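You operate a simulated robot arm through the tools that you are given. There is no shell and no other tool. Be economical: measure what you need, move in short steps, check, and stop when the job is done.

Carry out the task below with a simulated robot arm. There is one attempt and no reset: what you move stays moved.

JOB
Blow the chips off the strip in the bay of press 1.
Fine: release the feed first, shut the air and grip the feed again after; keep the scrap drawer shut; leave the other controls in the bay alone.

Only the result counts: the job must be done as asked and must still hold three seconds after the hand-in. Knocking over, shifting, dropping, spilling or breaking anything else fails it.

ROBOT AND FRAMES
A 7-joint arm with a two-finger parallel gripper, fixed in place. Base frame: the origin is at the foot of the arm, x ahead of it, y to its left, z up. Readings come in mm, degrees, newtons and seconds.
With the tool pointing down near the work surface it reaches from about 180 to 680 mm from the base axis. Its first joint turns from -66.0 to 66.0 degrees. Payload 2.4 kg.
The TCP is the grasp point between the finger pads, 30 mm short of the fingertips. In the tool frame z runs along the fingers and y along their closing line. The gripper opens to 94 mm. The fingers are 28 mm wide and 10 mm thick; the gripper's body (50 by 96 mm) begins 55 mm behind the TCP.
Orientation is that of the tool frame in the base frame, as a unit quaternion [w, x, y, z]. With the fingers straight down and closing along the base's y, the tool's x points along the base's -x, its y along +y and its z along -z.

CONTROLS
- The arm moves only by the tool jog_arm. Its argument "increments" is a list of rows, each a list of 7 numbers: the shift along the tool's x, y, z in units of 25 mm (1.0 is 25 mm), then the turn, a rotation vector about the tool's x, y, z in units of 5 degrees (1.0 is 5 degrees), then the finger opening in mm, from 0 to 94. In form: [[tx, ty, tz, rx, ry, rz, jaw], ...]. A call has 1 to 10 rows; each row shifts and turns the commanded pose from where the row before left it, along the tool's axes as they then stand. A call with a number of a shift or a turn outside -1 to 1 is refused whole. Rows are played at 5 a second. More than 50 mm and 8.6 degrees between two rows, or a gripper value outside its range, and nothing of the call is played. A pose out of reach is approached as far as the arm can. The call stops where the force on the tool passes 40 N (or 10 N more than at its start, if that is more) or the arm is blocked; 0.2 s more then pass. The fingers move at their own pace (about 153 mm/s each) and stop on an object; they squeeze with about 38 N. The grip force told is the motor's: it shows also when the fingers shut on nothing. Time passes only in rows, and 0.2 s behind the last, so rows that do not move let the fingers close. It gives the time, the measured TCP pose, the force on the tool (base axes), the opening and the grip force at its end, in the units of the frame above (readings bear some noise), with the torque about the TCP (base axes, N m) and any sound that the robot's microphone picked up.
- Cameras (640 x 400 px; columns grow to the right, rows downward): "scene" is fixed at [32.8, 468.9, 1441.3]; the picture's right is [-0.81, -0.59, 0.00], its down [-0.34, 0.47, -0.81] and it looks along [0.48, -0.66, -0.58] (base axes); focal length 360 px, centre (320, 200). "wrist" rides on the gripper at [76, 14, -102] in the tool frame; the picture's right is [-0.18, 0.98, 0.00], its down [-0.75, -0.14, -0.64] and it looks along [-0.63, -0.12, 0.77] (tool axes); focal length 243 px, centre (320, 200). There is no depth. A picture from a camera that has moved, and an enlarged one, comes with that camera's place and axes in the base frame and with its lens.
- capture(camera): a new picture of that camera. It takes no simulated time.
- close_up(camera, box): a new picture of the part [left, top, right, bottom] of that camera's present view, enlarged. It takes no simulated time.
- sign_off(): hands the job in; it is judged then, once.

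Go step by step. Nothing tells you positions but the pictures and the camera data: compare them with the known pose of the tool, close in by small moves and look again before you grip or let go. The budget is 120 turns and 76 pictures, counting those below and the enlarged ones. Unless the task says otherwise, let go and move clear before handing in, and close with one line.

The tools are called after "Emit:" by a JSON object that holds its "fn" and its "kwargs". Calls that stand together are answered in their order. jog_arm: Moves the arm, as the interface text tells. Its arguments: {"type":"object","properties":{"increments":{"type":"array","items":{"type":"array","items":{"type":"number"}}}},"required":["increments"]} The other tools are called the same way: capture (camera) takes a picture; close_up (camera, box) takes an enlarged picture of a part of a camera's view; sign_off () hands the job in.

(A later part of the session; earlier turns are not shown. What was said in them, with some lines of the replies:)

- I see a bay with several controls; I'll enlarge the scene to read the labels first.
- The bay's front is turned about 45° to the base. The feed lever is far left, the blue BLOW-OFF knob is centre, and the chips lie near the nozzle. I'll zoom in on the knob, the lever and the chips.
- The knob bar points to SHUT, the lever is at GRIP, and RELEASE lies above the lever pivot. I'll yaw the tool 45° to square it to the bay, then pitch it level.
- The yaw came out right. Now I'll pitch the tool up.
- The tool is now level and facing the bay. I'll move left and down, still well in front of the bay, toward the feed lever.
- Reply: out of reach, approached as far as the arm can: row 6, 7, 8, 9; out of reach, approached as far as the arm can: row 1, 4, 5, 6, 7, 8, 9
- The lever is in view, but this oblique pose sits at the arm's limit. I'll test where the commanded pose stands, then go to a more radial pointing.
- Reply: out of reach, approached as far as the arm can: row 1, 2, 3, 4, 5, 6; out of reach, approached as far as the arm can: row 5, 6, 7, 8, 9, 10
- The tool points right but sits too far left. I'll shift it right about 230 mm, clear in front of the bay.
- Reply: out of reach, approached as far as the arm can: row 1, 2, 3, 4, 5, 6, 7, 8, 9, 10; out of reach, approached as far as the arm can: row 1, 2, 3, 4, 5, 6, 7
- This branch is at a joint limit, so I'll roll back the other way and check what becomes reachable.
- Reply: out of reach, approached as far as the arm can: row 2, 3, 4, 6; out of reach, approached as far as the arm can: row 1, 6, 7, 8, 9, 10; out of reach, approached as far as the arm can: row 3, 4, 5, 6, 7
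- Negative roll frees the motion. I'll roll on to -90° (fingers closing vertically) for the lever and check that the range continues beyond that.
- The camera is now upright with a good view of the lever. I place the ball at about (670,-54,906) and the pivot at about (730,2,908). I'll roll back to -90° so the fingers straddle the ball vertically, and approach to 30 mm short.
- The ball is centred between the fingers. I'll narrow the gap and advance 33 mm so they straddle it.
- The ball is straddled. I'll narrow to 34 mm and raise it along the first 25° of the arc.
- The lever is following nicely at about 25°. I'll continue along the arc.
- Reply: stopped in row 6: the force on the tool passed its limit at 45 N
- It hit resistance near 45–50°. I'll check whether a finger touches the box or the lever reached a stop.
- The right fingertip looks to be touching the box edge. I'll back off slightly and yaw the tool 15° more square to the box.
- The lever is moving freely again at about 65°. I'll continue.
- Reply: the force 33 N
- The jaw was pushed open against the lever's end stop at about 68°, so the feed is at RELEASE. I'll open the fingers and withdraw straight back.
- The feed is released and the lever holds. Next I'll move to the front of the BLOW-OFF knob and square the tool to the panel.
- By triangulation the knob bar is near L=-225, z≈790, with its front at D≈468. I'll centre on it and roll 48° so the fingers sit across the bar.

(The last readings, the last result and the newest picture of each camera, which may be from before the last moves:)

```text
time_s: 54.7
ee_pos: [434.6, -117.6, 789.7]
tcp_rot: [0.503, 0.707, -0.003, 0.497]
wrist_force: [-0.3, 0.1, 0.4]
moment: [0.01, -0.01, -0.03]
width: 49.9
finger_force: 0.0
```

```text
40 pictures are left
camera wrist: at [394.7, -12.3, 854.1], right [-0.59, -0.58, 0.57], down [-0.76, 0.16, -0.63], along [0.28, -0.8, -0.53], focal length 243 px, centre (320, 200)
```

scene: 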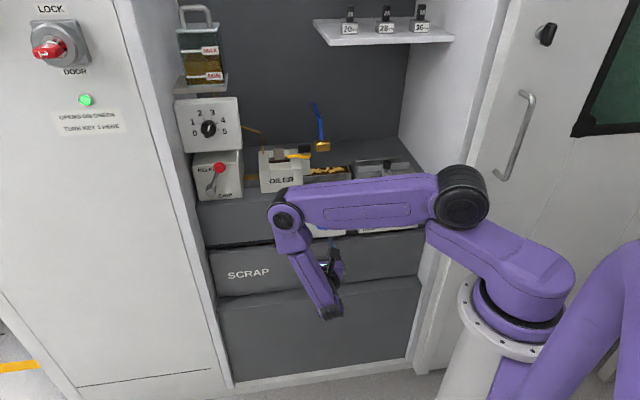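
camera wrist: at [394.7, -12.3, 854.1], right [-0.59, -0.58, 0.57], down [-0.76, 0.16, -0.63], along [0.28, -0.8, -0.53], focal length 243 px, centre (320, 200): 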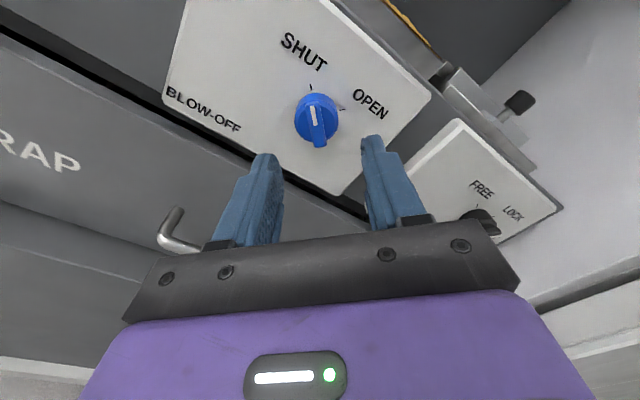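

The bar is centred between the fingers. I'll advance to the knob with the tips about 9 mm past the bar front.

Emit:
{"fn": "jog_arm", "kwargs": {"increments": [[0.12, -0.07, 0.7, 0, 0, 0, 50], [0, 0, 0.7, 0, 0, 0, 50], [0, 0, 0.6, 0, 0, 0, 50]]}}

Emit:
{"fn": "capture", "kwargs": {"camera": "wrist"}}

Emit:
{"fn": "close_up", "kwargs": {"camera": "scene", "box": [270, 180, 370, 250]}}

```text
time_s: 55.5
ee_pos: [471.6, -151.7, 789.1]
tcp_rot: [0.503, 0.707, -0.003, 0.496]
wrist_force: [0.7, -0.3, 1.1]
moment: [0.02, 0.02, 0.01]
width: 49.8
finger_force: 0.0
```

```text
39 pictures are left
camera wrist: at [432.8, -46.0, 853.5], right [-0.59, -0.58, 0.57], down [-0.76, 0.16, -0.63], along [0.28, -0.8, -0.53], focal length 243 px, centre (320, 200)
```

wrist: 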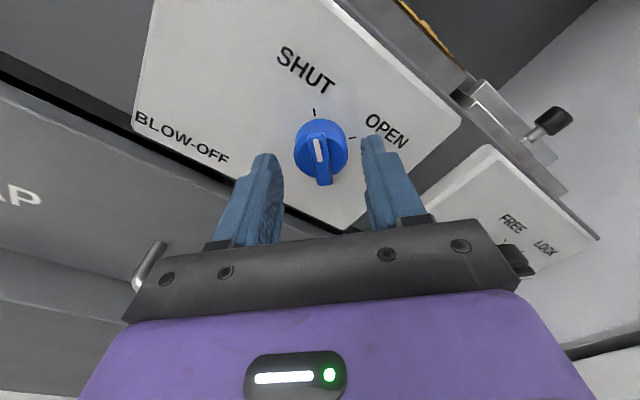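

```text
5.71 times, centred on (320, 215) of scene
camera zoom: at [32.7, 469.0, 1441.3], right [-0.81, -0.59, 0.0], down [-0.34, 0.47, -0.81], along [0.48, -0.66, -0.58], focal length 2059 px, centre (320, 114)
```

zoom: 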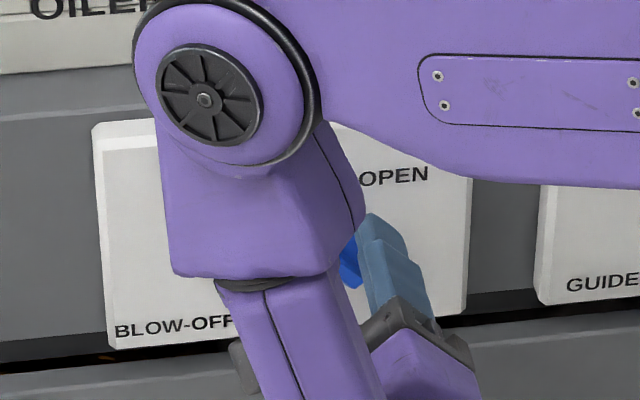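

Emit:
{"fn": "jog_arm", "kwargs": {"increments": [[0, 0, 0.3, 0, 0, 0, 40], [0, 0, 0, 0, 0, 0, 25], [0, 0, 0, 0, 0, 0, 0], [0, 0, 0, 0, 0, 0, 0], [0, 0, 0, 0, 0, 0, 0]]}}

Emit:
{"fn": "capture", "kwargs": {"camera": "wrist"}}

```text
time_s: 56.7
ee_pos: [477.5, -156.4, 788.5]
tcp_rot: [0.504, 0.707, -0.003, 0.496]
wrist_force: [-24.4, 14.2, 12.4]
moment: [-0.29, -0.41, -0.23]
width: 35.7
finger_force: 45.2
```

```text
37 pictures are left
camera wrist: at [437.8, -50.3, 854.1], right [-0.59, -0.58, 0.57], down [-0.76, 0.16, -0.63], along [0.28, -0.8, -0.53], focal length 243 px, centre (320, 200)
```

wrist: 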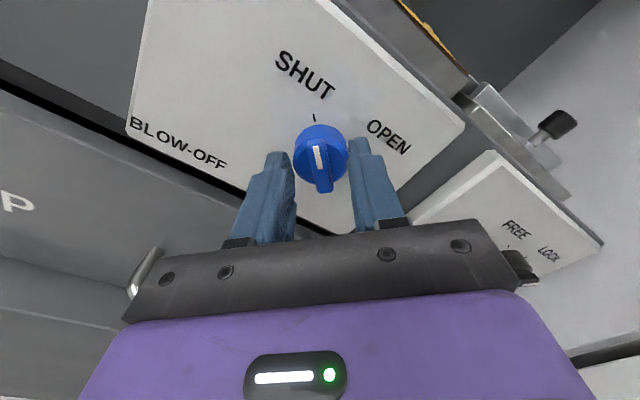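

The fingers closed on the 36 mm disc rather than the bar. I'll open, back off 5 mm and close on the bar.

Emit:
{"fn": "jog_arm", "kwargs": {"increments": [[0, 0, 0, 0, 0, 0, 44], [0, 0, 0, 0, 0, 0, 44], [0, 0, -0.24, 0, 0, 0, 44], [0, 0, 0, 0, 0, 0, 4], [0, 0, 0, 0, 0, 0, 4], [0, 0, 0, 0, 0, 0, 4]]}}

Emit:
{"fn": "capture", "kwargs": {"camera": "wrist"}}

```text
time_s: 58.1
ee_pos: [474.9, -152.4, 789.5]
tcp_rot: [0.504, 0.707, -0.004, 0.496]
wrist_force: [1.8, -5.4, 4.2]
moment: [-0.12, -0.09, 0.05]
width: 10.7
finger_force: 45.0
```

```text
36 pictures are left
camera wrist: at [434.2, -46.7, 854.1], right [-0.59, -0.58, 0.57], down [-0.76, 0.16, -0.63], along [0.27, -0.8, -0.53], focal length 243 px, centre (320, 200)
```

wrist: 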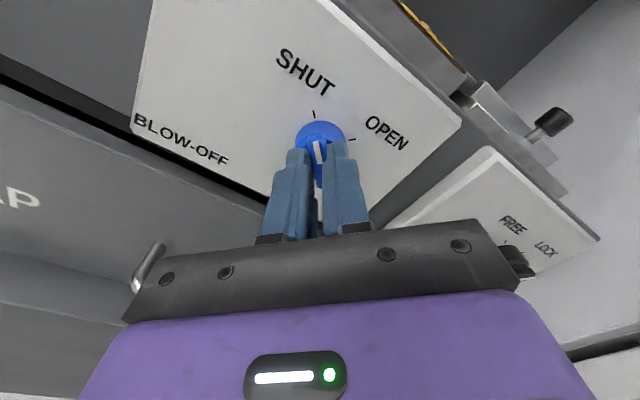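

The bar is gripped (10.7 mm). I'll turn it clockwise toward OPEN.

Emit:
{"fn": "jog_arm", "kwargs": {"increments": [[0, 0, 0, 0, 0, 1, 4], [0, 0, 0, 0, 0, 1, 4], [0, 0, 0, 0, 0, 1, 4], [0, 0, 0, 0, 0, 1, 4], [0, 0, 0, 0, 0, 1, 4]]}}

```text
time_s: 59.3
ee_pos: [473.1, -153.7, 789.1]
tcp_rot: [0.383, 0.689, -0.159, 0.594]
wrist_force: [26.8, -27.7, -2.1]
moment: [0.27, 0.23, -0.05]
width: 11.0
finger_force: 44.3
```

Emit:
{"fn": "capture", "kwargs": {"camera": "wrist"}}

```text
35 pictures are left
camera wrist: at [410.7, -69.3, 867.5], right [-0.71, -0.69, 0.16], down [-0.54, 0.38, -0.76], along [0.46, -0.62, -0.63], focal length 243 px, centre (320, 200)
```

wrist: 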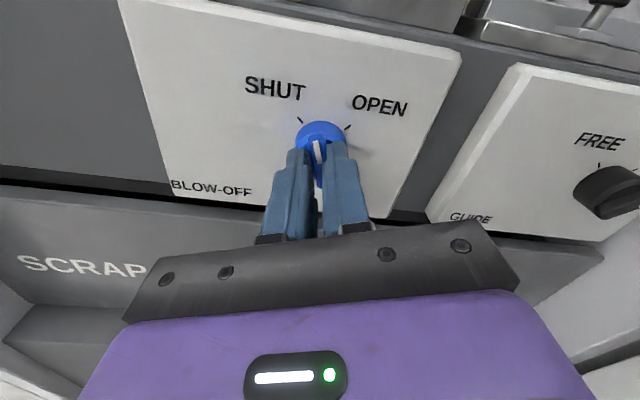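

The knob turns with the gripper, now nearly upright. I'll ease forward slightly to relieve the pull and continue.

Emit:
{"fn": "jog_arm", "kwargs": {"increments": [[0, 0, 0.06, 0, 0, 0, 4], [0, 0, 0.04, 0, 0, 1, 4], [0, 0, 0.02, 0, 0, 1, 4], [0, 0, 0.02, 0, 0, 1, 4]]}}

```text
time_s: 60.3
ee_pos: [471.8, -153.2, 792.0]
tcp_rot: [0.305, 0.663, -0.245, 0.638]
wrist_force: [-23.3, 1.5, 18.0]
moment: [-0.33, -0.25, -0.3]
width: 10.8
finger_force: 44.6
```

Off-axis forces are building up, so I'll loosen to a 15 mm straddle and keep turning; the pads will still drive the bar.

Emit:
{"fn": "jog_arm", "kwargs": {"increments": [[0, 0, 0, 0, 0, 0, 15], [0, 0, 0, 0, 0, 0, 15]]}}

Emit:
{"fn": "jog_arm", "kwargs": {"increments": [[0, 0, 0, 0, 0, 1, 15], [0, 0, 0, 0, 0, 1, 15], [0, 0, 0, 0, 0, 1, 15], [0, 0, 0, 0, 0, 1, 15], [0, 0, 0, 0, 0, 1, 15]]}}

Emit:
{"fn": "capture", "kwargs": {"camera": "wrist"}}

```text
time_s: 60.9
ee_pos: [475.5, -153.3, 789.3]
tcp_rot: [0.301, 0.664, -0.245, 0.639]
wrist_force: [-1.7, -1.2, -1.2]
moment: [0.0, 0.01, -0.04]
width: 15.9
finger_force: 0.7
```

```text
time_s: 62.1
ee_pos: [474.2, -154.9, 789.5]
tcp_rot: [0.157, 0.594, -0.385, 0.689]
wrist_force: [-2.5, -1.0, -2.3]
moment: [0.03, 0.06, -0.05]
width: 17.1
finger_force: 1.9
```

```text
34 pictures are left
camera wrist: at [375.0, -106.8, 858.4], right [-0.62, -0.6, -0.51], down [-0.17, 0.73, -0.66], along [0.77, -0.32, -0.55], focal length 243 px, centre (320, 200)
```

wrist: 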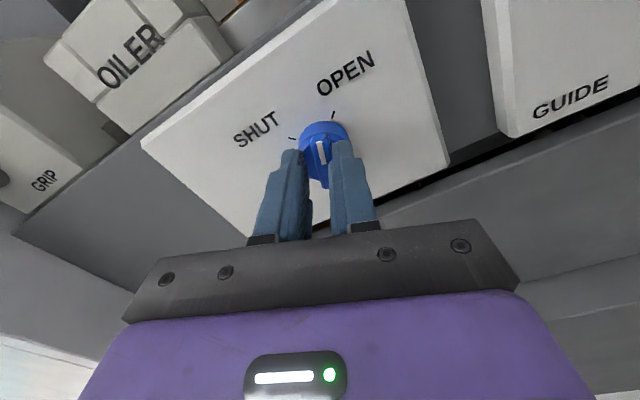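

Emit:
{"fn": "jog_arm", "kwargs": {"increments": [[0, 0, 0, 0, 0, 1, 15], [0, 0, 0, 0, 0, 1, 15], [0, 0, 0, 0, 0, 1, 15], [0, 0, 0, 0, 0, 1, 15], [0, 0, 0, 0, 0, 1, 15]]}}

Emit:
{"fn": "capture", "kwargs": {"camera": "wrist"}}

Emit:
{"fn": "close_up", "kwargs": {"camera": "scene", "box": [250, 90, 390, 190]}}

```text
time_s: 63.3
ee_pos: [475.3, -154.0, 790.4]
tcp_rot: [0.003, 0.498, -0.503, 0.707]
wrist_force: [-3.0, -0.5, -2.7]
moment: [0.03, 0.1, -0.02]
width: 17.5
finger_force: 2.1
```

```text
33 pictures are left
camera wrist: at [358.1, -123.6, 834.4], right [-0.4, -0.39, -0.83], down [0.0, 0.9, -0.43], along [0.91, -0.18, -0.36], focal length 243 px, centre (320, 200)
```

wrist: 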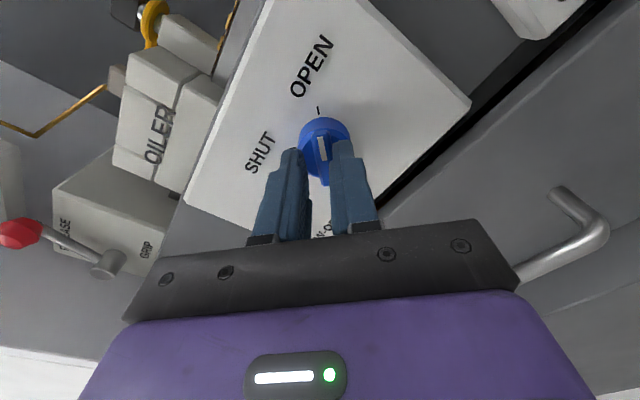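

```text
4.00 times, centred on (320, 140) of scene
camera zoom: at [32.7, 468.9, 1441.3], right [-0.81, -0.59, 0.0], down [-0.34, 0.47, -0.81], along [0.48, -0.66, -0.58], focal length 1441 px, centre (320, 440)
```

zoom: 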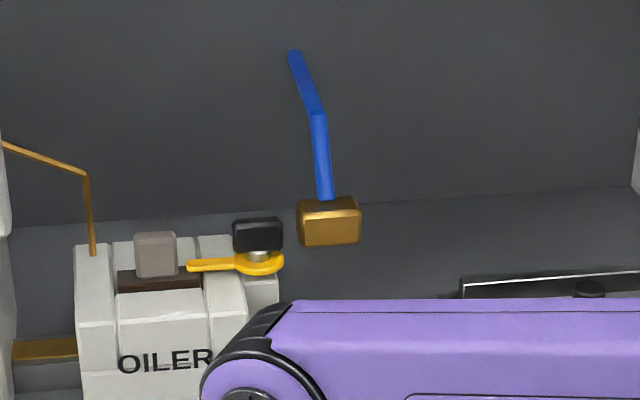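

Emit:
{"fn": "jog_arm", "kwargs": {"increments": [[0, 0, 0, 0, 0, 1, 15], [0, 0, 0, 0, 0, 1, 15], [0, 0, 0, 0, 0, 1, 15]]}}

Emit:
{"fn": "close_up", "kwargs": {"camera": "wrist", "box": [240, 60, 400, 200]}}

```text
time_s: 64.1
ee_pos: [474.7, -155.2, 788.3]
tcp_rot: [-0.087, 0.426, -0.564, 0.702]
wrist_force: [-7.8, -9.8, -4.9]
moment: [-0.12, 0.21, -0.32]
width: 20.8
finger_force: 5.6
```

```text
2.86 times, centred on (320, 130) of wrist
camera zoom: at [350.5, -131.2, 815.7], right [-0.24, -0.23, -0.94], down [0.07, 0.96, -0.25], along [0.97, -0.13, -0.22], focal length 693 px, centre (320, 400)
```

zoom: 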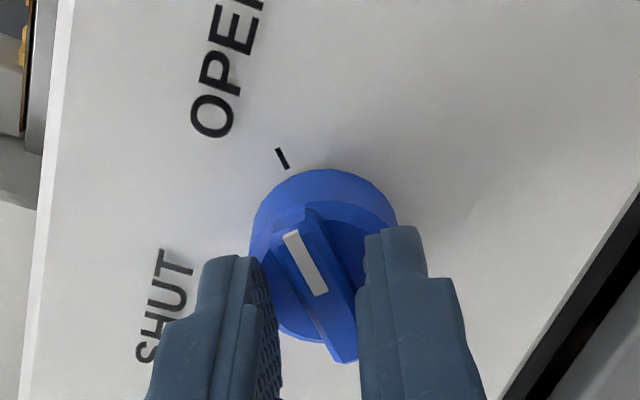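

The bar lines up with OPEN and has hit the stop. I'll loosen, back out along the knob axis, and look at the chips.

Emit:
{"fn": "jog_arm", "kwargs": {"increments": [[0, 0, 0, 0, 0, -0.5, 30], [0, 0, 0, 0, 0, 0, 36], [0, 0, -1, 0, 0, 0, 40], [0, 0, -1, 0, 0, 0, 40], [0, 0, -1, 0, 0, 0, 40]]}}

Emit:
{"fn": "capture", "kwargs": {"camera": "scene"}}

Emit:
{"fn": "capture", "kwargs": {"camera": "wrist"}}

```text
time_s: 65.3
ee_pos: [422.5, -100.6, 788.9]
tcp_rot: [-0.073, 0.439, -0.554, 0.704]
wrist_force: [-0.1, -0.6, 0.4]
moment: [-0.01, -0.02, 0.0]
width: 40.0
finger_force: 0.1
```

```text
30 pictures are left
```

scene: 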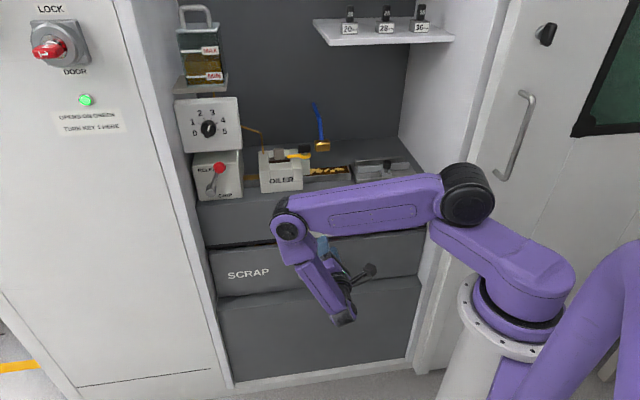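

```text
29 pictures are left
camera wrist: at [298.7, -76.1, 818.8], right [-0.27, -0.26, -0.93], down [0.06, 0.96, -0.29], along [0.96, -0.13, -0.24], focal length 243 px, centre (320, 200)
```

wrist: 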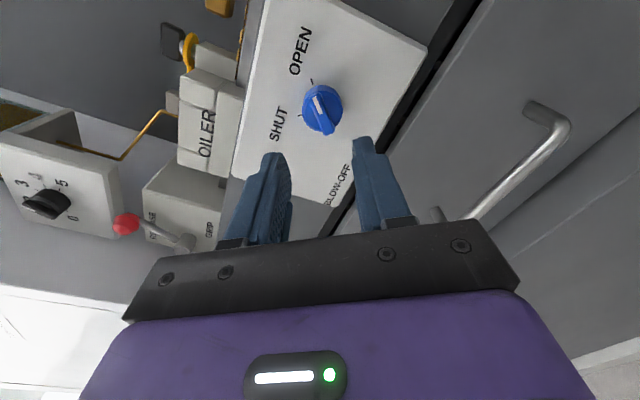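

Emit:
{"fn": "close_up", "kwargs": {"camera": "scene", "box": [255, 130, 375, 200]}}

Emit:
{"fn": "close_up", "kwargs": {"camera": "wrist", "box": [260, 60, 380, 160]}}

```text
5.33 times, centred on (315, 165) of scene
camera zoom: at [32.8, 468.9, 1441.3], right [-0.81, -0.59, 0.0], down [-0.34, 0.47, -0.81], along [0.48, -0.66, -0.58], focal length 1922 px, centre (347, 387)
```

zoom: 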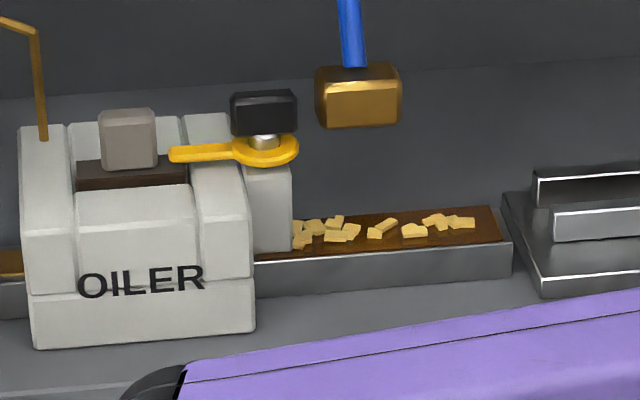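

```text
4.00 times, centred on (320, 110) of wrist
camera zoom: at [298.7, -76.1, 818.8], right [-0.27, -0.26, -0.93], down [0.06, 0.96, -0.29], along [0.96, -0.13, -0.24], focal length 970 px, centre (320, 560)
```

zoom: 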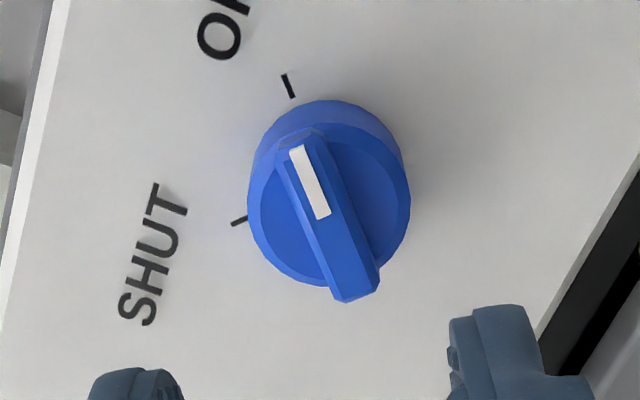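

OPEN is reached. I'll wait two seconds with the arm still and see if the chips move.

Emit:
{"fn": "jog_arm", "kwargs": {"increments": [[0, 0, 0, 0, 0, 0, 40], [0, 0, 0, 0, 0, 0, 40], [0, 0, 0, 0, 0, 0, 40], [0, 0, 0, 0, 0, 0, 40], [0, 0, 0, 0, 0, 0, 40], [0, 0, 0, 0, 0, 0, 40], [0, 0, 0, 0, 0, 0, 40], [0, 0, 0, 0, 0, 0, 40], [0, 0, 0, 0, 0, 0, 40], [0, 0, 0, 0, 0, 0, 40]]}}

Emit:
{"fn": "close_up", "kwargs": {"camera": "scene", "box": [255, 130, 375, 200]}}

```text
time_s: 67.5
ee_pos: [420.4, -100.6, 788.5]
tcp_rot: [-0.073, 0.439, -0.555, 0.703]
wrist_force: [-0.7, -0.8, -0.7]
moment: [0.01, -0.01, 0.03]
width: 40.0
finger_force: 0.1
```

```text
5.33 times, centred on (315, 165) of scene
camera zoom: at [32.8, 468.9, 1441.3], right [-0.81, -0.59, 0.0], down [-0.34, 0.47, -0.81], along [0.48, -0.66, -0.58], focal length 1922 px, centre (347, 387)
```

zoom: 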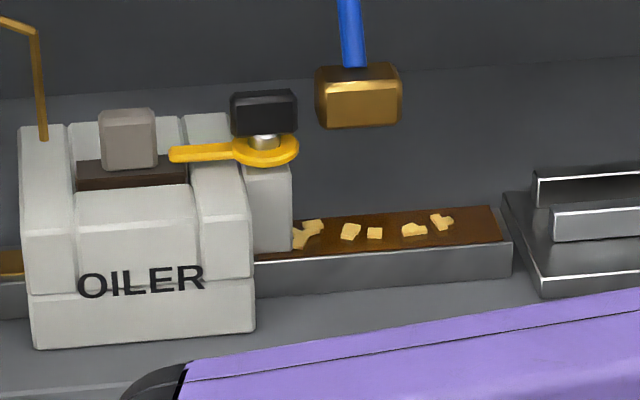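

The chips are being blown away. I'll wait longer.

Emit:
{"fn": "jog_arm", "kwargs": {"increments": [[0, 0, 0, 0, 0, 0, 40], [0, 0, 0, 0, 0, 0, 40], [0, 0, 0, 0, 0, 0, 40], [0, 0, 0, 0, 0, 0, 40], [0, 0, 0, 0, 0, 0, 40], [0, 0, 0, 0, 0, 0, 40], [0, 0, 0, 0, 0, 0, 40], [0, 0, 0, 0, 0, 0, 40], [0, 0, 0, 0, 0, 0, 40], [0, 0, 0, 0, 0, 0, 40]]}}

Emit:
{"fn": "jog_arm", "kwargs": {"increments": [[0, 0, 0, 0, 0, 0, 40], [0, 0, 0, 0, 0, 0, 40], [0, 0, 0, 0, 0, 0, 40], [0, 0, 0, 0, 0, 0, 40], [0, 0, 0, 0, 0, 0, 40], [0, 0, 0, 0, 0, 0, 40], [0, 0, 0, 0, 0, 0, 40], [0, 0, 0, 0, 0, 0, 40], [0, 0, 0, 0, 0, 0, 40], [0, 0, 0, 0, 0, 0, 40]]}}

Emit:
{"fn": "close_up", "kwargs": {"camera": "scene", "box": [255, 130, 375, 200]}}

```text
time_s: 69.7
ee_pos: [421.2, -100.7, 789.0]
tcp_rot: [-0.073, 0.439, -0.554, 0.703]
wrist_force: [-0.9, 0.8, 0.0]
moment: [0.0, -0.01, 0.01]
width: 39.8
finger_force: 0.0
```

```text
time_s: 71.9
ee_pos: [420.1, -101.1, 788.8]
tcp_rot: [-0.073, 0.439, -0.554, 0.704]
wrist_force: [-0.2, 0.2, -0.6]
moment: [-0.04, 0.0, 0.01]
width: 40.1
finger_force: 0.0
```

```text
5.33 times, centred on (315, 165) of scene
camera zoom: at [32.8, 468.9, 1441.3], right [-0.81, -0.59, 0.0], down [-0.34, 0.47, -0.81], along [0.48, -0.66, -0.58], focal length 1922 px, centre (347, 387)
```

zoom: 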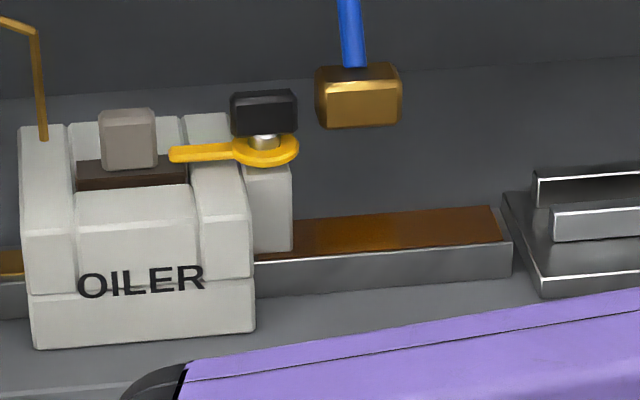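

The strip is clean. Now I'll shut the air: align with the bar again and advance to straddle it.

Emit:
{"fn": "jog_arm", "kwargs": {"increments": [[0, 0, 0, 0, 0, -1, 36], [0, 0, 0, 0, 0, -1, 36], [0, 0, 0, 0, 0, -1, 36], [0, 0, 1, 0, 0, 0, 36], [0, 0, 0.9, 0, 0, 0, 32]]}}

Emit:
{"fn": "capture", "kwargs": {"camera": "wrist"}}

```text
time_s: 73.1
ee_pos: [456.1, -134.6, 789.2]
tcp_rot: [0.021, 0.509, -0.491, 0.707]
wrist_force: [0.3, -0.5, 0.3]
moment: [0.01, 0.04, 0.02]
width: 32.1
finger_force: 0.0
```

```text
24 pictures are left
camera wrist: at [341.3, -102.9, 836.3], right [-0.43, -0.42, -0.8], down [-0.01, 0.89, -0.46], along [0.9, -0.19, -0.39], focal length 243 px, centre (320, 200)
```

wrist: 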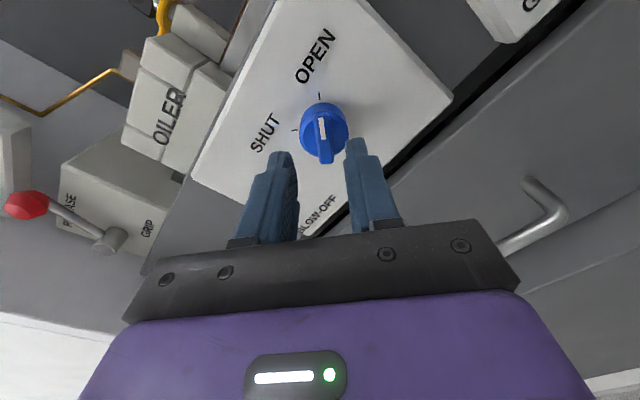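

Emit:
{"fn": "jog_arm", "kwargs": {"increments": [[0, 0.03, 0.5, 0, 0, 0, 28], [0, 0, 0.55, 0, 0, 0, 26], [0, 0, 0, 0, 0, 0, 16], [0, 0, 0, 0, 0, -1, 15], [0, 0, 0, 0, 0, -1, 15], [0, 0, 0, 0, 0, -1, 15], [0, 0, 0, 0, 0, -1, 15], [0, 0, 0, 0, 0, -1, 15], [0, 0, 0, 0, 0, -1, 15]]}}

Emit:
{"fn": "capture", "kwargs": {"camera": "wrist"}}

```text
time_s: 75.1
ee_pos: [473.4, -153.6, 790.2]
tcp_rot: [0.203, 0.619, -0.343, 0.677]
wrist_force: [-1.1, -2.3, -0.4]
moment: [0.02, -0.01, -0.03]
width: 15.9
finger_force: 0.6
```

```text
23 pictures are left
camera wrist: at [381.2, -99.7, 862.0], right [-0.66, -0.64, -0.39], down [-0.23, 0.67, -0.71], along [0.71, -0.37, -0.59], focal length 243 px, centre (320, 200)
```

wrist: 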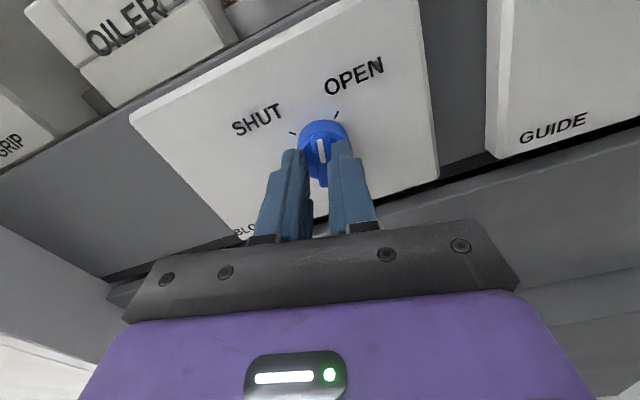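

The knob is following. I'll continue turning counter-clockwise to SHUT.

Emit:
{"fn": "jog_arm", "kwargs": {"increments": [[0, 0, 0, 0, 0, -1, 15], [0, 0, 0, 0, 0, -1, 15], [0, 0, 0, 0, 0, -1, 15], [0, 0, 0, 0, 0, -1, 15], [0, 0, 0, 0, 0, -1, 15], [0, 0, 0, 0, 0, -1, 15], [0, 0, 0, 0, 0, -1, 15], [0, 0, 0, 0, 0, -1, 15], [0, 0, 0, 0, 0, -1, 15], [0, 0, 0, 0, 0, -1, 15]]}}

Emit:
{"fn": "jog_arm", "kwargs": {"increments": [[0, 0, 0, 0, 0, -1, 15], [0, 0, 0, 0, 0, -1, 15], [0, 0, 0, 0, 0, -1, 15], [0, 0, 0, 0, 0, -1, 15]]}}

Emit:
{"fn": "close_up", "kwargs": {"camera": "wrist", "box": [240, 60, 400, 200]}}

```text
time_s: 77.3
ee_pos: [474.0, -154.3, 788.9]
tcp_rot: [0.47, 0.705, -0.05, 0.528]
wrist_force: [-2.4, -1.1, 2.0]
moment: [-0.01, -0.04, -0.04]
width: 16.0
finger_force: 0.6
```

```text
time_s: 78.3
ee_pos: [474.1, -153.2, 789.1]
tcp_rot: [0.554, 0.703, 0.072, 0.44]
wrist_force: [0.4, 3.8, -0.5]
moment: [0.79, -0.7, 0.12]
width: 17.0
finger_force: 45.0
```

```text
2.86 times, centred on (320, 130) of wrist
camera zoom: at [443.2, -38.8, 842.9], right [-0.49, -0.48, 0.73], down [-0.85, 0.07, -0.53], along [0.2, -0.88, -0.44], focal length 693 px, centre (320, 400)
```

zoom: 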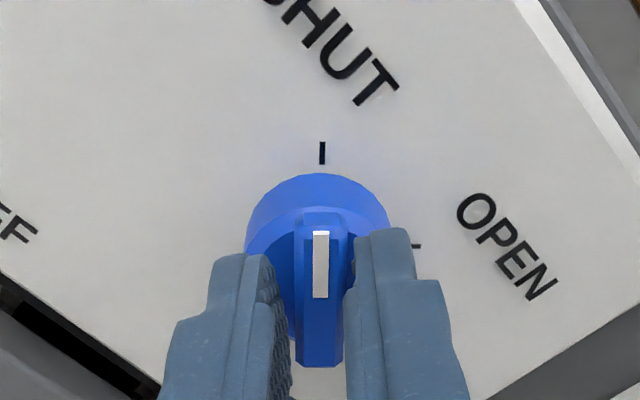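

The bar lines up with the SHUT mark and is at its stop. I'll loosen and retract.

Emit:
{"fn": "jog_arm", "kwargs": {"increments": [[0, 0, 0, 0, 0, 0.8, 26], [0, 0, 0, 0, 0, 0, 36], [0, 0, -1, 0, 0, 0, 40], [0, 0, -1, 0, 0, 0, 40], [0, 0, -1, 0, 0, 0, 40]]}}

Emit:
{"fn": "close_up", "kwargs": {"camera": "wrist", "box": [220, 30, 420, 170]}}

```text
time_s: 79.5
ee_pos: [419.7, -100.9, 790.7]
tcp_rot: [0.538, 0.706, 0.048, 0.458]
wrist_force: [0.1, 0.8, -0.7]
moment: [-0.02, 0.01, -0.02]
width: 40.1
finger_force: 0.0
```

```text
2.86 times, centred on (320, 100) of wrist
camera zoom: at [387.3, 11.2, 848.0], right [-0.52, -0.51, 0.68], down [-0.82, 0.09, -0.56], along [0.22, -0.85, -0.47], focal length 693 px, centre (320, 486)
```

zoom: 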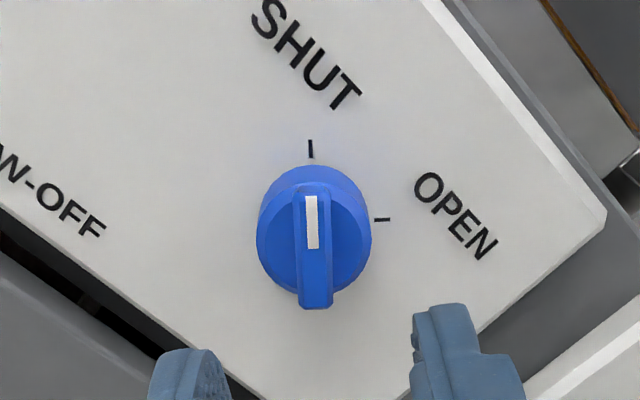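

The air is shut. Now I'll go back to the feed lever: roll to match its 68° angle, yaw to -30°, and travel up and left.

Emit:
{"fn": "jog_arm", "kwargs": {"increments": [[0, 0, 0, 0, 0, 1, 60], [0, 0, 0, 0, 0, 1, 60], [0, 0, 0, 0, 0, 1, 60], [0, 0, 0, 0, 0, 1, 60], [0, 0, 0, 0, 0, 1, 60], [0, 0, 0, 0, 0, 1, 60], [0, 0, 0, 0, 0, 1, 60], [0, 0, 0, 0, 0, 1, 60], [0, 0, 0, 0, 0, 1, 60], [0, 0, 0, 0, 0, 1, 60]]}}

Emit:
{"fn": "jog_arm", "kwargs": {"increments": [[0, 0, 0, 0, 0, 1, 60], [0, 0, 0, 0, 0, 1, 60], [0, 0, 0, 0, 0, 1, 60], [0, 0, 0, 0, 0, 1, 60], [0, 0, 0, 0, 0, 1, 60], [0, 0, 0, 0.927, -0.375, 0, 60], [0, 0, 0, 0.927, -0.375, 0, 60], [0, 0, 0, 0.927, -0.375, 0, 60], [0.35, -1, 0, 0, 0, 0, 60]]}}

Emit:
{"fn": "jog_arm", "kwargs": {"increments": [[0.35, -1, 0.2, 0, 0, 0, 60], [0.35, -1, 0.4, 0, 0, 0, 60], [0.35, -1, 0.4, 0, 0, 0, 60], [0.35, -1, 0.4, 0, 0, 0, 60], [0.35, -1, 0.4, 0, 0, 0, 60], [0.35, -1, 0.4, 0, 0, 0, 60], [0.35, -1, 0.4, 0, 0, 0, 60], [0.35, -1, 0.4, 0, 0, 0, 60], [0.35, -1, 0.4, 0, 0, 0, 60], [0.35, -0.9, 0.4, 0, 0, 0, 60]]}}

Emit:
{"fn": "capture", "kwargs": {"camera": "wrist"}}

Emit:
{"fn": "close_up", "kwargs": {"camera": "scene", "box": [185, 145, 345, 255]}}

```text
time_s: 81.7
ee_pos: [421.3, -100.0, 788.6]
tcp_rot: [0.294, 0.66, -0.255, 0.643]
wrist_force: [-0.6, 0.1, -0.4]
moment: [-0.01, 0.06, 0.0]
width: 59.9
finger_force: 0.1
```

```text
time_s: 83.7
ee_pos: [433.3, -82.5, 806.5]
tcp_rot: [0.056, 0.636, -0.311, 0.704]
wrist_force: [-0.3, -0.3, -0.3]
moment: [-0.03, -0.03, 0.02]
width: 59.9
finger_force: 0.0
```

```text
time_s: 85.9
ee_pos: [611.2, 40.2, 979.3]
tcp_rot: [0.057, 0.635, -0.313, 0.704]
wrist_force: [-0.2, -0.7, 0.3]
moment: [0.01, 0.01, -0.03]
width: 59.9
finger_force: 0.1
```

```text
20 pictures are left
camera wrist: at [503.4, 56.9, 1045.9], right [-0.43, -0.73, -0.53], down [-0.35, 0.68, -0.65], along [0.83, -0.1, -0.55], focal length 243 px, centre (320, 200)
```

wrist: 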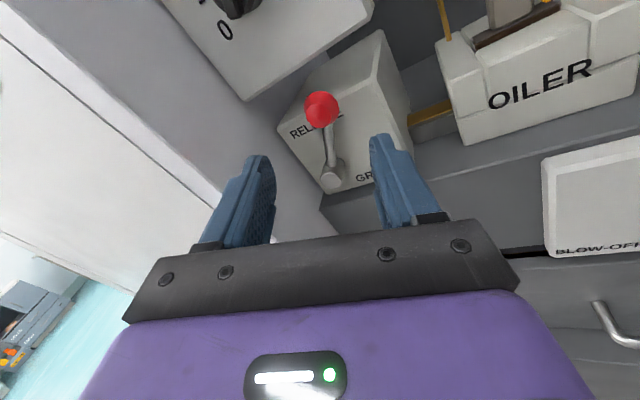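

```text
3.64 times, centred on (265, 200) of scene
camera zoom: at [32.7, 468.9, 1441.3], right [-0.81, -0.59, 0.0], down [-0.34, 0.47, -0.81], along [0.48, -0.66, -0.58], focal length 1310 px, centre (520, 200)
```

zoom: 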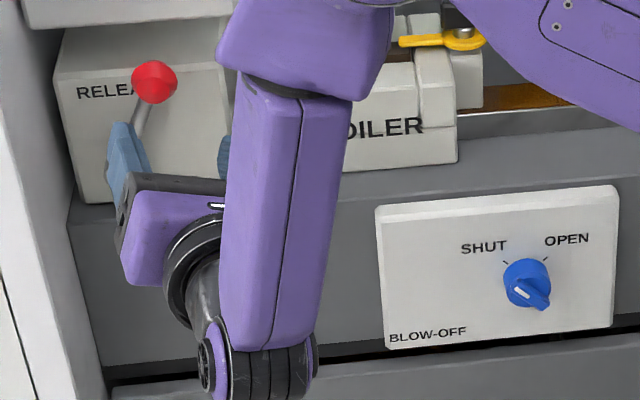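

The ball is at about (696,-14,984) and centred. I'll advance in two stages to straddle it.

Emit:
{"fn": "jog_arm", "kwargs": {"increments": [[0.11, 0.03, 0.8, 0, 0, 0, 60], [0.11, 0.03, 0.8, 0, 0, 0, 58], [0, 0, 0.8, 0, 0, 0, 54], [0, 0, 0.5, 0, 0, 0, 54], [0, 0, 0.4, 0, 0, 0, 50]]}}

Emit:
{"fn": "capture", "kwargs": {"camera": "wrist"}}

```text
time_s: 87.1
ee_pos: [684.3, -7.9, 982.9]
tcp_rot: [0.057, 0.636, -0.312, 0.703]
wrist_force: [0.0, 0.1, 0.3]
moment: [0.0, -0.01, 0.0]
width: 49.9
finger_force: 0.1
```

```text
18 pictures are left
camera wrist: at [574.7, 10.3, 1050.1], right [-0.43, -0.73, -0.53], down [-0.35, 0.68, -0.65], along [0.83, -0.1, -0.55], focal length 243 px, centre (320, 200)
```

wrist: 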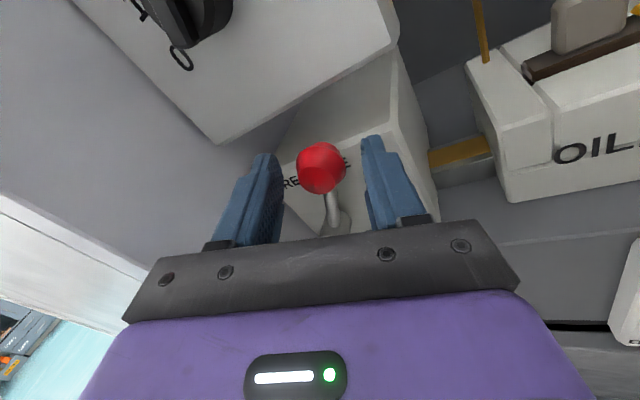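

Ball straddled. I'll narrow the jaw and swing the lever back down along the arc.

Emit:
{"fn": "jog_arm", "kwargs": {"increments": [[0, 0, 0, 0, 0, 0, 36], [-0.004, 0.28, -0.068, 0, 0, 1, 35], [-0.004, 0.28, -0.065, 0, 0, 1, 35], [-0.004, 0.28, -0.061, 0, 0, 1, 35], [-0.004, 0.28, -0.057, 0, 0, 1, 35], [-0.004, 0.28, -0.053, 0, 0, 1, 35], [-0.004, 0.28, -0.048, 0, 0, 1, 35]]}}

Emit:
{"fn": "capture", "kwargs": {"camera": "wrist"}}

```text
time_s: 88.7
ee_pos: [659.6, -31.4, 960.1]
tcp_rot: [-0.128, 0.533, -0.467, 0.694]
wrist_force: [0.8, 0.6, 0.8]
moment: [-0.01, -0.03, 0.03]
width: 35.3
finger_force: 0.7
```

```text
17 pictures are left
camera wrist: at [536.0, -37.0, 996.3], right [-0.24, -0.4, -0.88], down [-0.21, 0.91, -0.36], along [0.95, 0.1, -0.3], focal length 243 px, centre (320, 200)
```

wrist: 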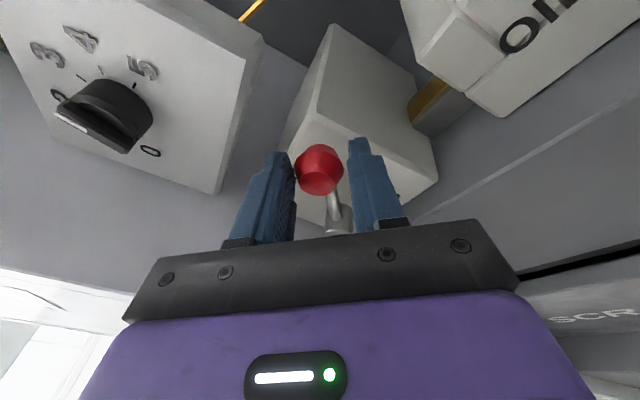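

Emit:
{"fn": "jog_arm", "kwargs": {"increments": [[-0.004, 0.28, -0.045, 0, 0, 1, 35], [-0.004, 0.28, -0.04, 0, 0, 1, 35], [-0.004, 0.283, -0.035, 0, 0, 1, 35], [-0.003, 0.285, -0.029, 0, 0, 1, 35], [-0.003, 0.286, -0.023, 0, 0, 1, 35], [-0.002, 0.286, -0.016, 0, 0, 1, 35]]}}

Emit:
{"fn": "capture", "kwargs": {"camera": "wrist"}}

Emit:
{"fn": "close_up", "kwargs": {"camera": "scene", "box": [185, 145, 305, 235]}}

```text
time_s: 90.1
ee_pos: [645.9, -44.6, 921.9]
tcp_rot: [-0.303, 0.395, -0.588, 0.638]
wrist_force: [-1.7, 0.3, 1.2]
moment: [-0.01, -0.05, 0.0]
width: 35.5
finger_force: 0.4
```

```text
16 pictures are left
camera wrist: at [518.4, -56.8, 919.7], right [0.02, 0.03, -1.0], down [-0.16, 0.99, 0.03], along [0.99, 0.16, 0.02], focal length 243 px, centre (320, 200)
```

wrist: 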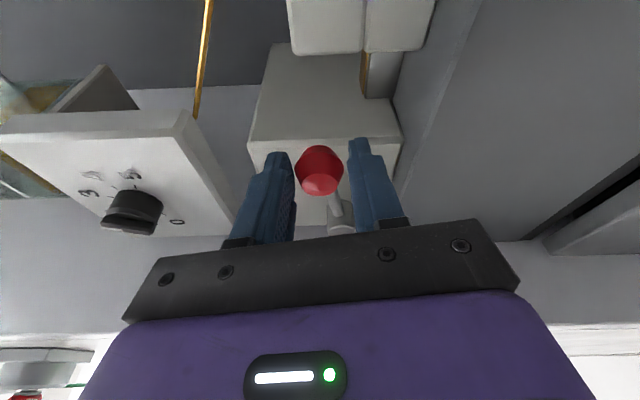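

```text
4.44 times, centred on (245, 190) of scene
camera zoom: at [32.7, 468.9, 1441.3], right [-0.81, -0.59, 0.0], down [-0.34, 0.47, -0.81], along [0.48, -0.66, -0.58], focal length 1602 px, centre (653, 244)
```

zoom: 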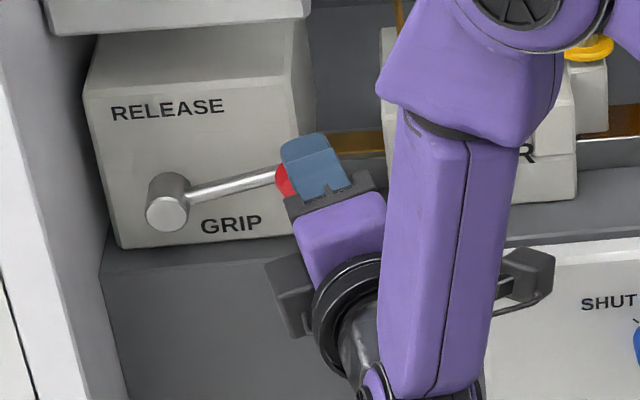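

About 10° remain. I'll push down to the GRIP stop.

Emit:
{"fn": "jog_arm", "kwargs": {"increments": [[0, 0.28, -0.01, 0, 0, 1, 35], [0, 0.28, 0, 0, 0, 0.5, 35], [0, 0.28, 0, 0, 0, 0, 35]]}}

Emit:
{"fn": "close_up", "kwargs": {"camera": "scene", "box": [185, 145, 305, 235]}}

```text
time_s: 90.9
ee_pos: [644.3, -46.1, 900.5]
tcp_rot: [-0.345, 0.354, -0.612, 0.618]
wrist_force: [-1.8, -0.9, 5.6]
moment: [0.0, -0.2, -0.05]
width: 38.2
finger_force: 2.3
```

```text
4.44 times, centred on (245, 190) of scene
camera zoom: at [32.6, 468.9, 1441.3], right [-0.81, -0.59, 0.0], down [-0.34, 0.47, -0.81], along [0.48, -0.66, -0.58], focal length 1602 px, centre (653, 244)
```

zoom: 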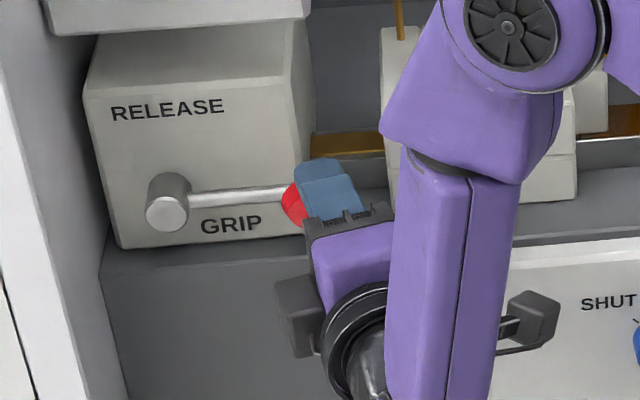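

The lever looks like it did at the start and the stop is being felt. I'll give a small extra push, then open and withdraw.

Emit:
{"fn": "jog_arm", "kwargs": {"increments": [[0, 0.2, 0, 0, 0, 0, 35], [0, -0.1, 0, 0, 0, 0, 44], [0, 0, 0, 0, 0, 0, 46], [0, 0, -0.7, 0, 0, 0, 48], [0, 0, -1, 0, 0, 0, 50], [0, 0, -1, 0, 0, 0, 50], [0, 0, -1, 0, 0, 0, 50], [0, 0, -1, 0, 0, 0, 50]]}}

Emit:
{"fn": "close_up", "kwargs": {"camera": "scene", "box": [185, 145, 265, 205]}}

Emit:
{"fn": "capture", "kwargs": {"camera": "scene"}}

```text
time_s: 92.7
ee_pos: [545.0, 14.3, 898.5]
tcp_rot: [-0.345, 0.356, -0.612, 0.617]
wrist_force: [-0.4, -0.2, 0.2]
moment: [0.03, -0.01, -0.04]
width: 50.0
finger_force: 0.1
```

```text
6.67 times, centred on (225, 175) of scene
camera zoom: at [32.8, 468.9, 1441.3], right [-0.81, -0.59, 0.0], down [-0.34, 0.47, -0.81], along [0.48, -0.66, -0.58], focal length 2402 px, centre (953, 367)
```

zoom: 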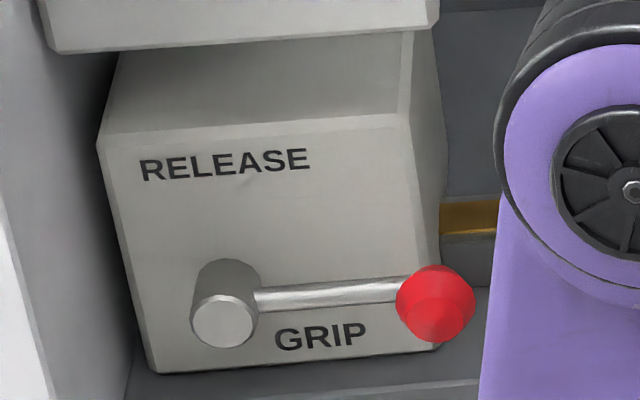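

```text
12 pictures are left
```

scene: 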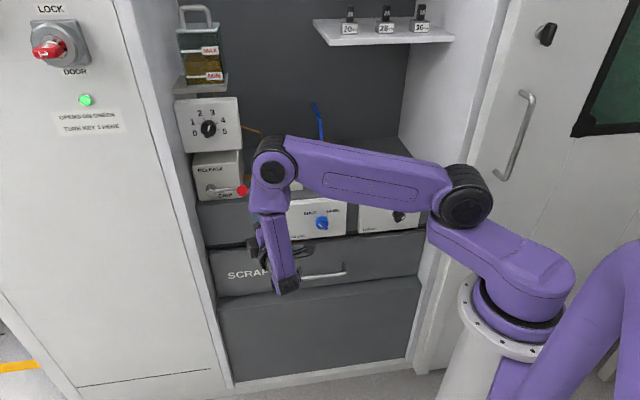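

The lever is back exactly at GRIP. One last check of the knob, the drawer and the dial.

Emit:
{"fn": "close_up", "kwargs": {"camera": "scene", "box": [200, 190, 440, 310]}}

Emit:
{"fn": "close_up", "kwargs": {"camera": "scene", "box": [170, 0, 290, 150]}}

```text
2.67 times, centred on (320, 250) of scene
camera zoom: at [32.8, 468.9, 1441.3], right [-0.81, -0.59, 0.0], down [-0.34, 0.47, -0.81], along [0.48, -0.66, -0.58], focal length 961 px, centre (320, 67)
```

zoom: 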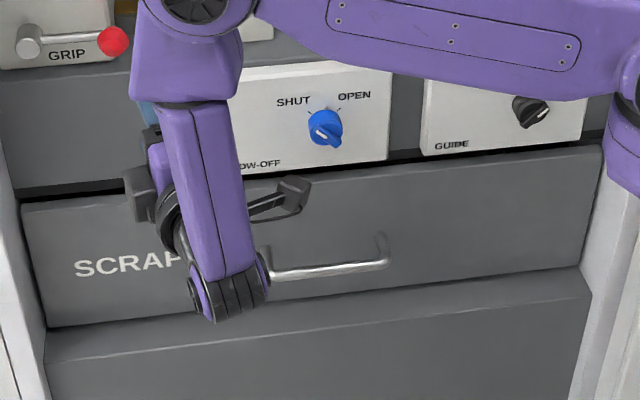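

```text
2.67 times, centred on (230, 75) of scene
camera zoom: at [32.8, 468.9, 1441.3], right [-0.81, -0.59, 0.0], down [-0.34, 0.47, -0.81], along [0.48, -0.66, -0.58], focal length 961 px, centre (560, 533)
```

zoom: 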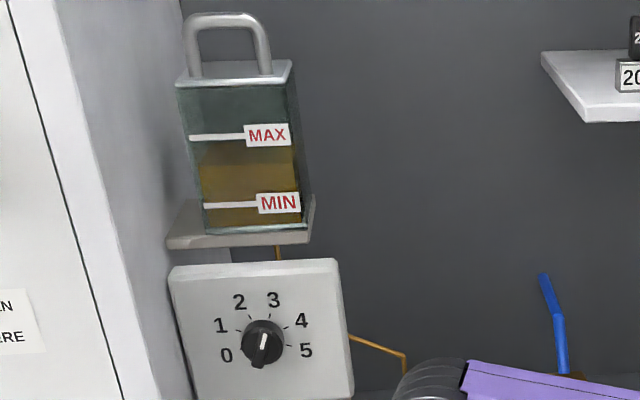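

The air is at SHUT, the feed is at GRIP, the drawer is shut, and the dial and guide are unchanged. The hand is clear, so I'm handing in.

Emit:
{"fn": "sign_off", "kwargs": {}}

```text
The job is handed in.
```

The chips are blown off the strip. The air is shut, the feed is gripped again, the scrap drawer stayed shut, and I left the other controls alone.
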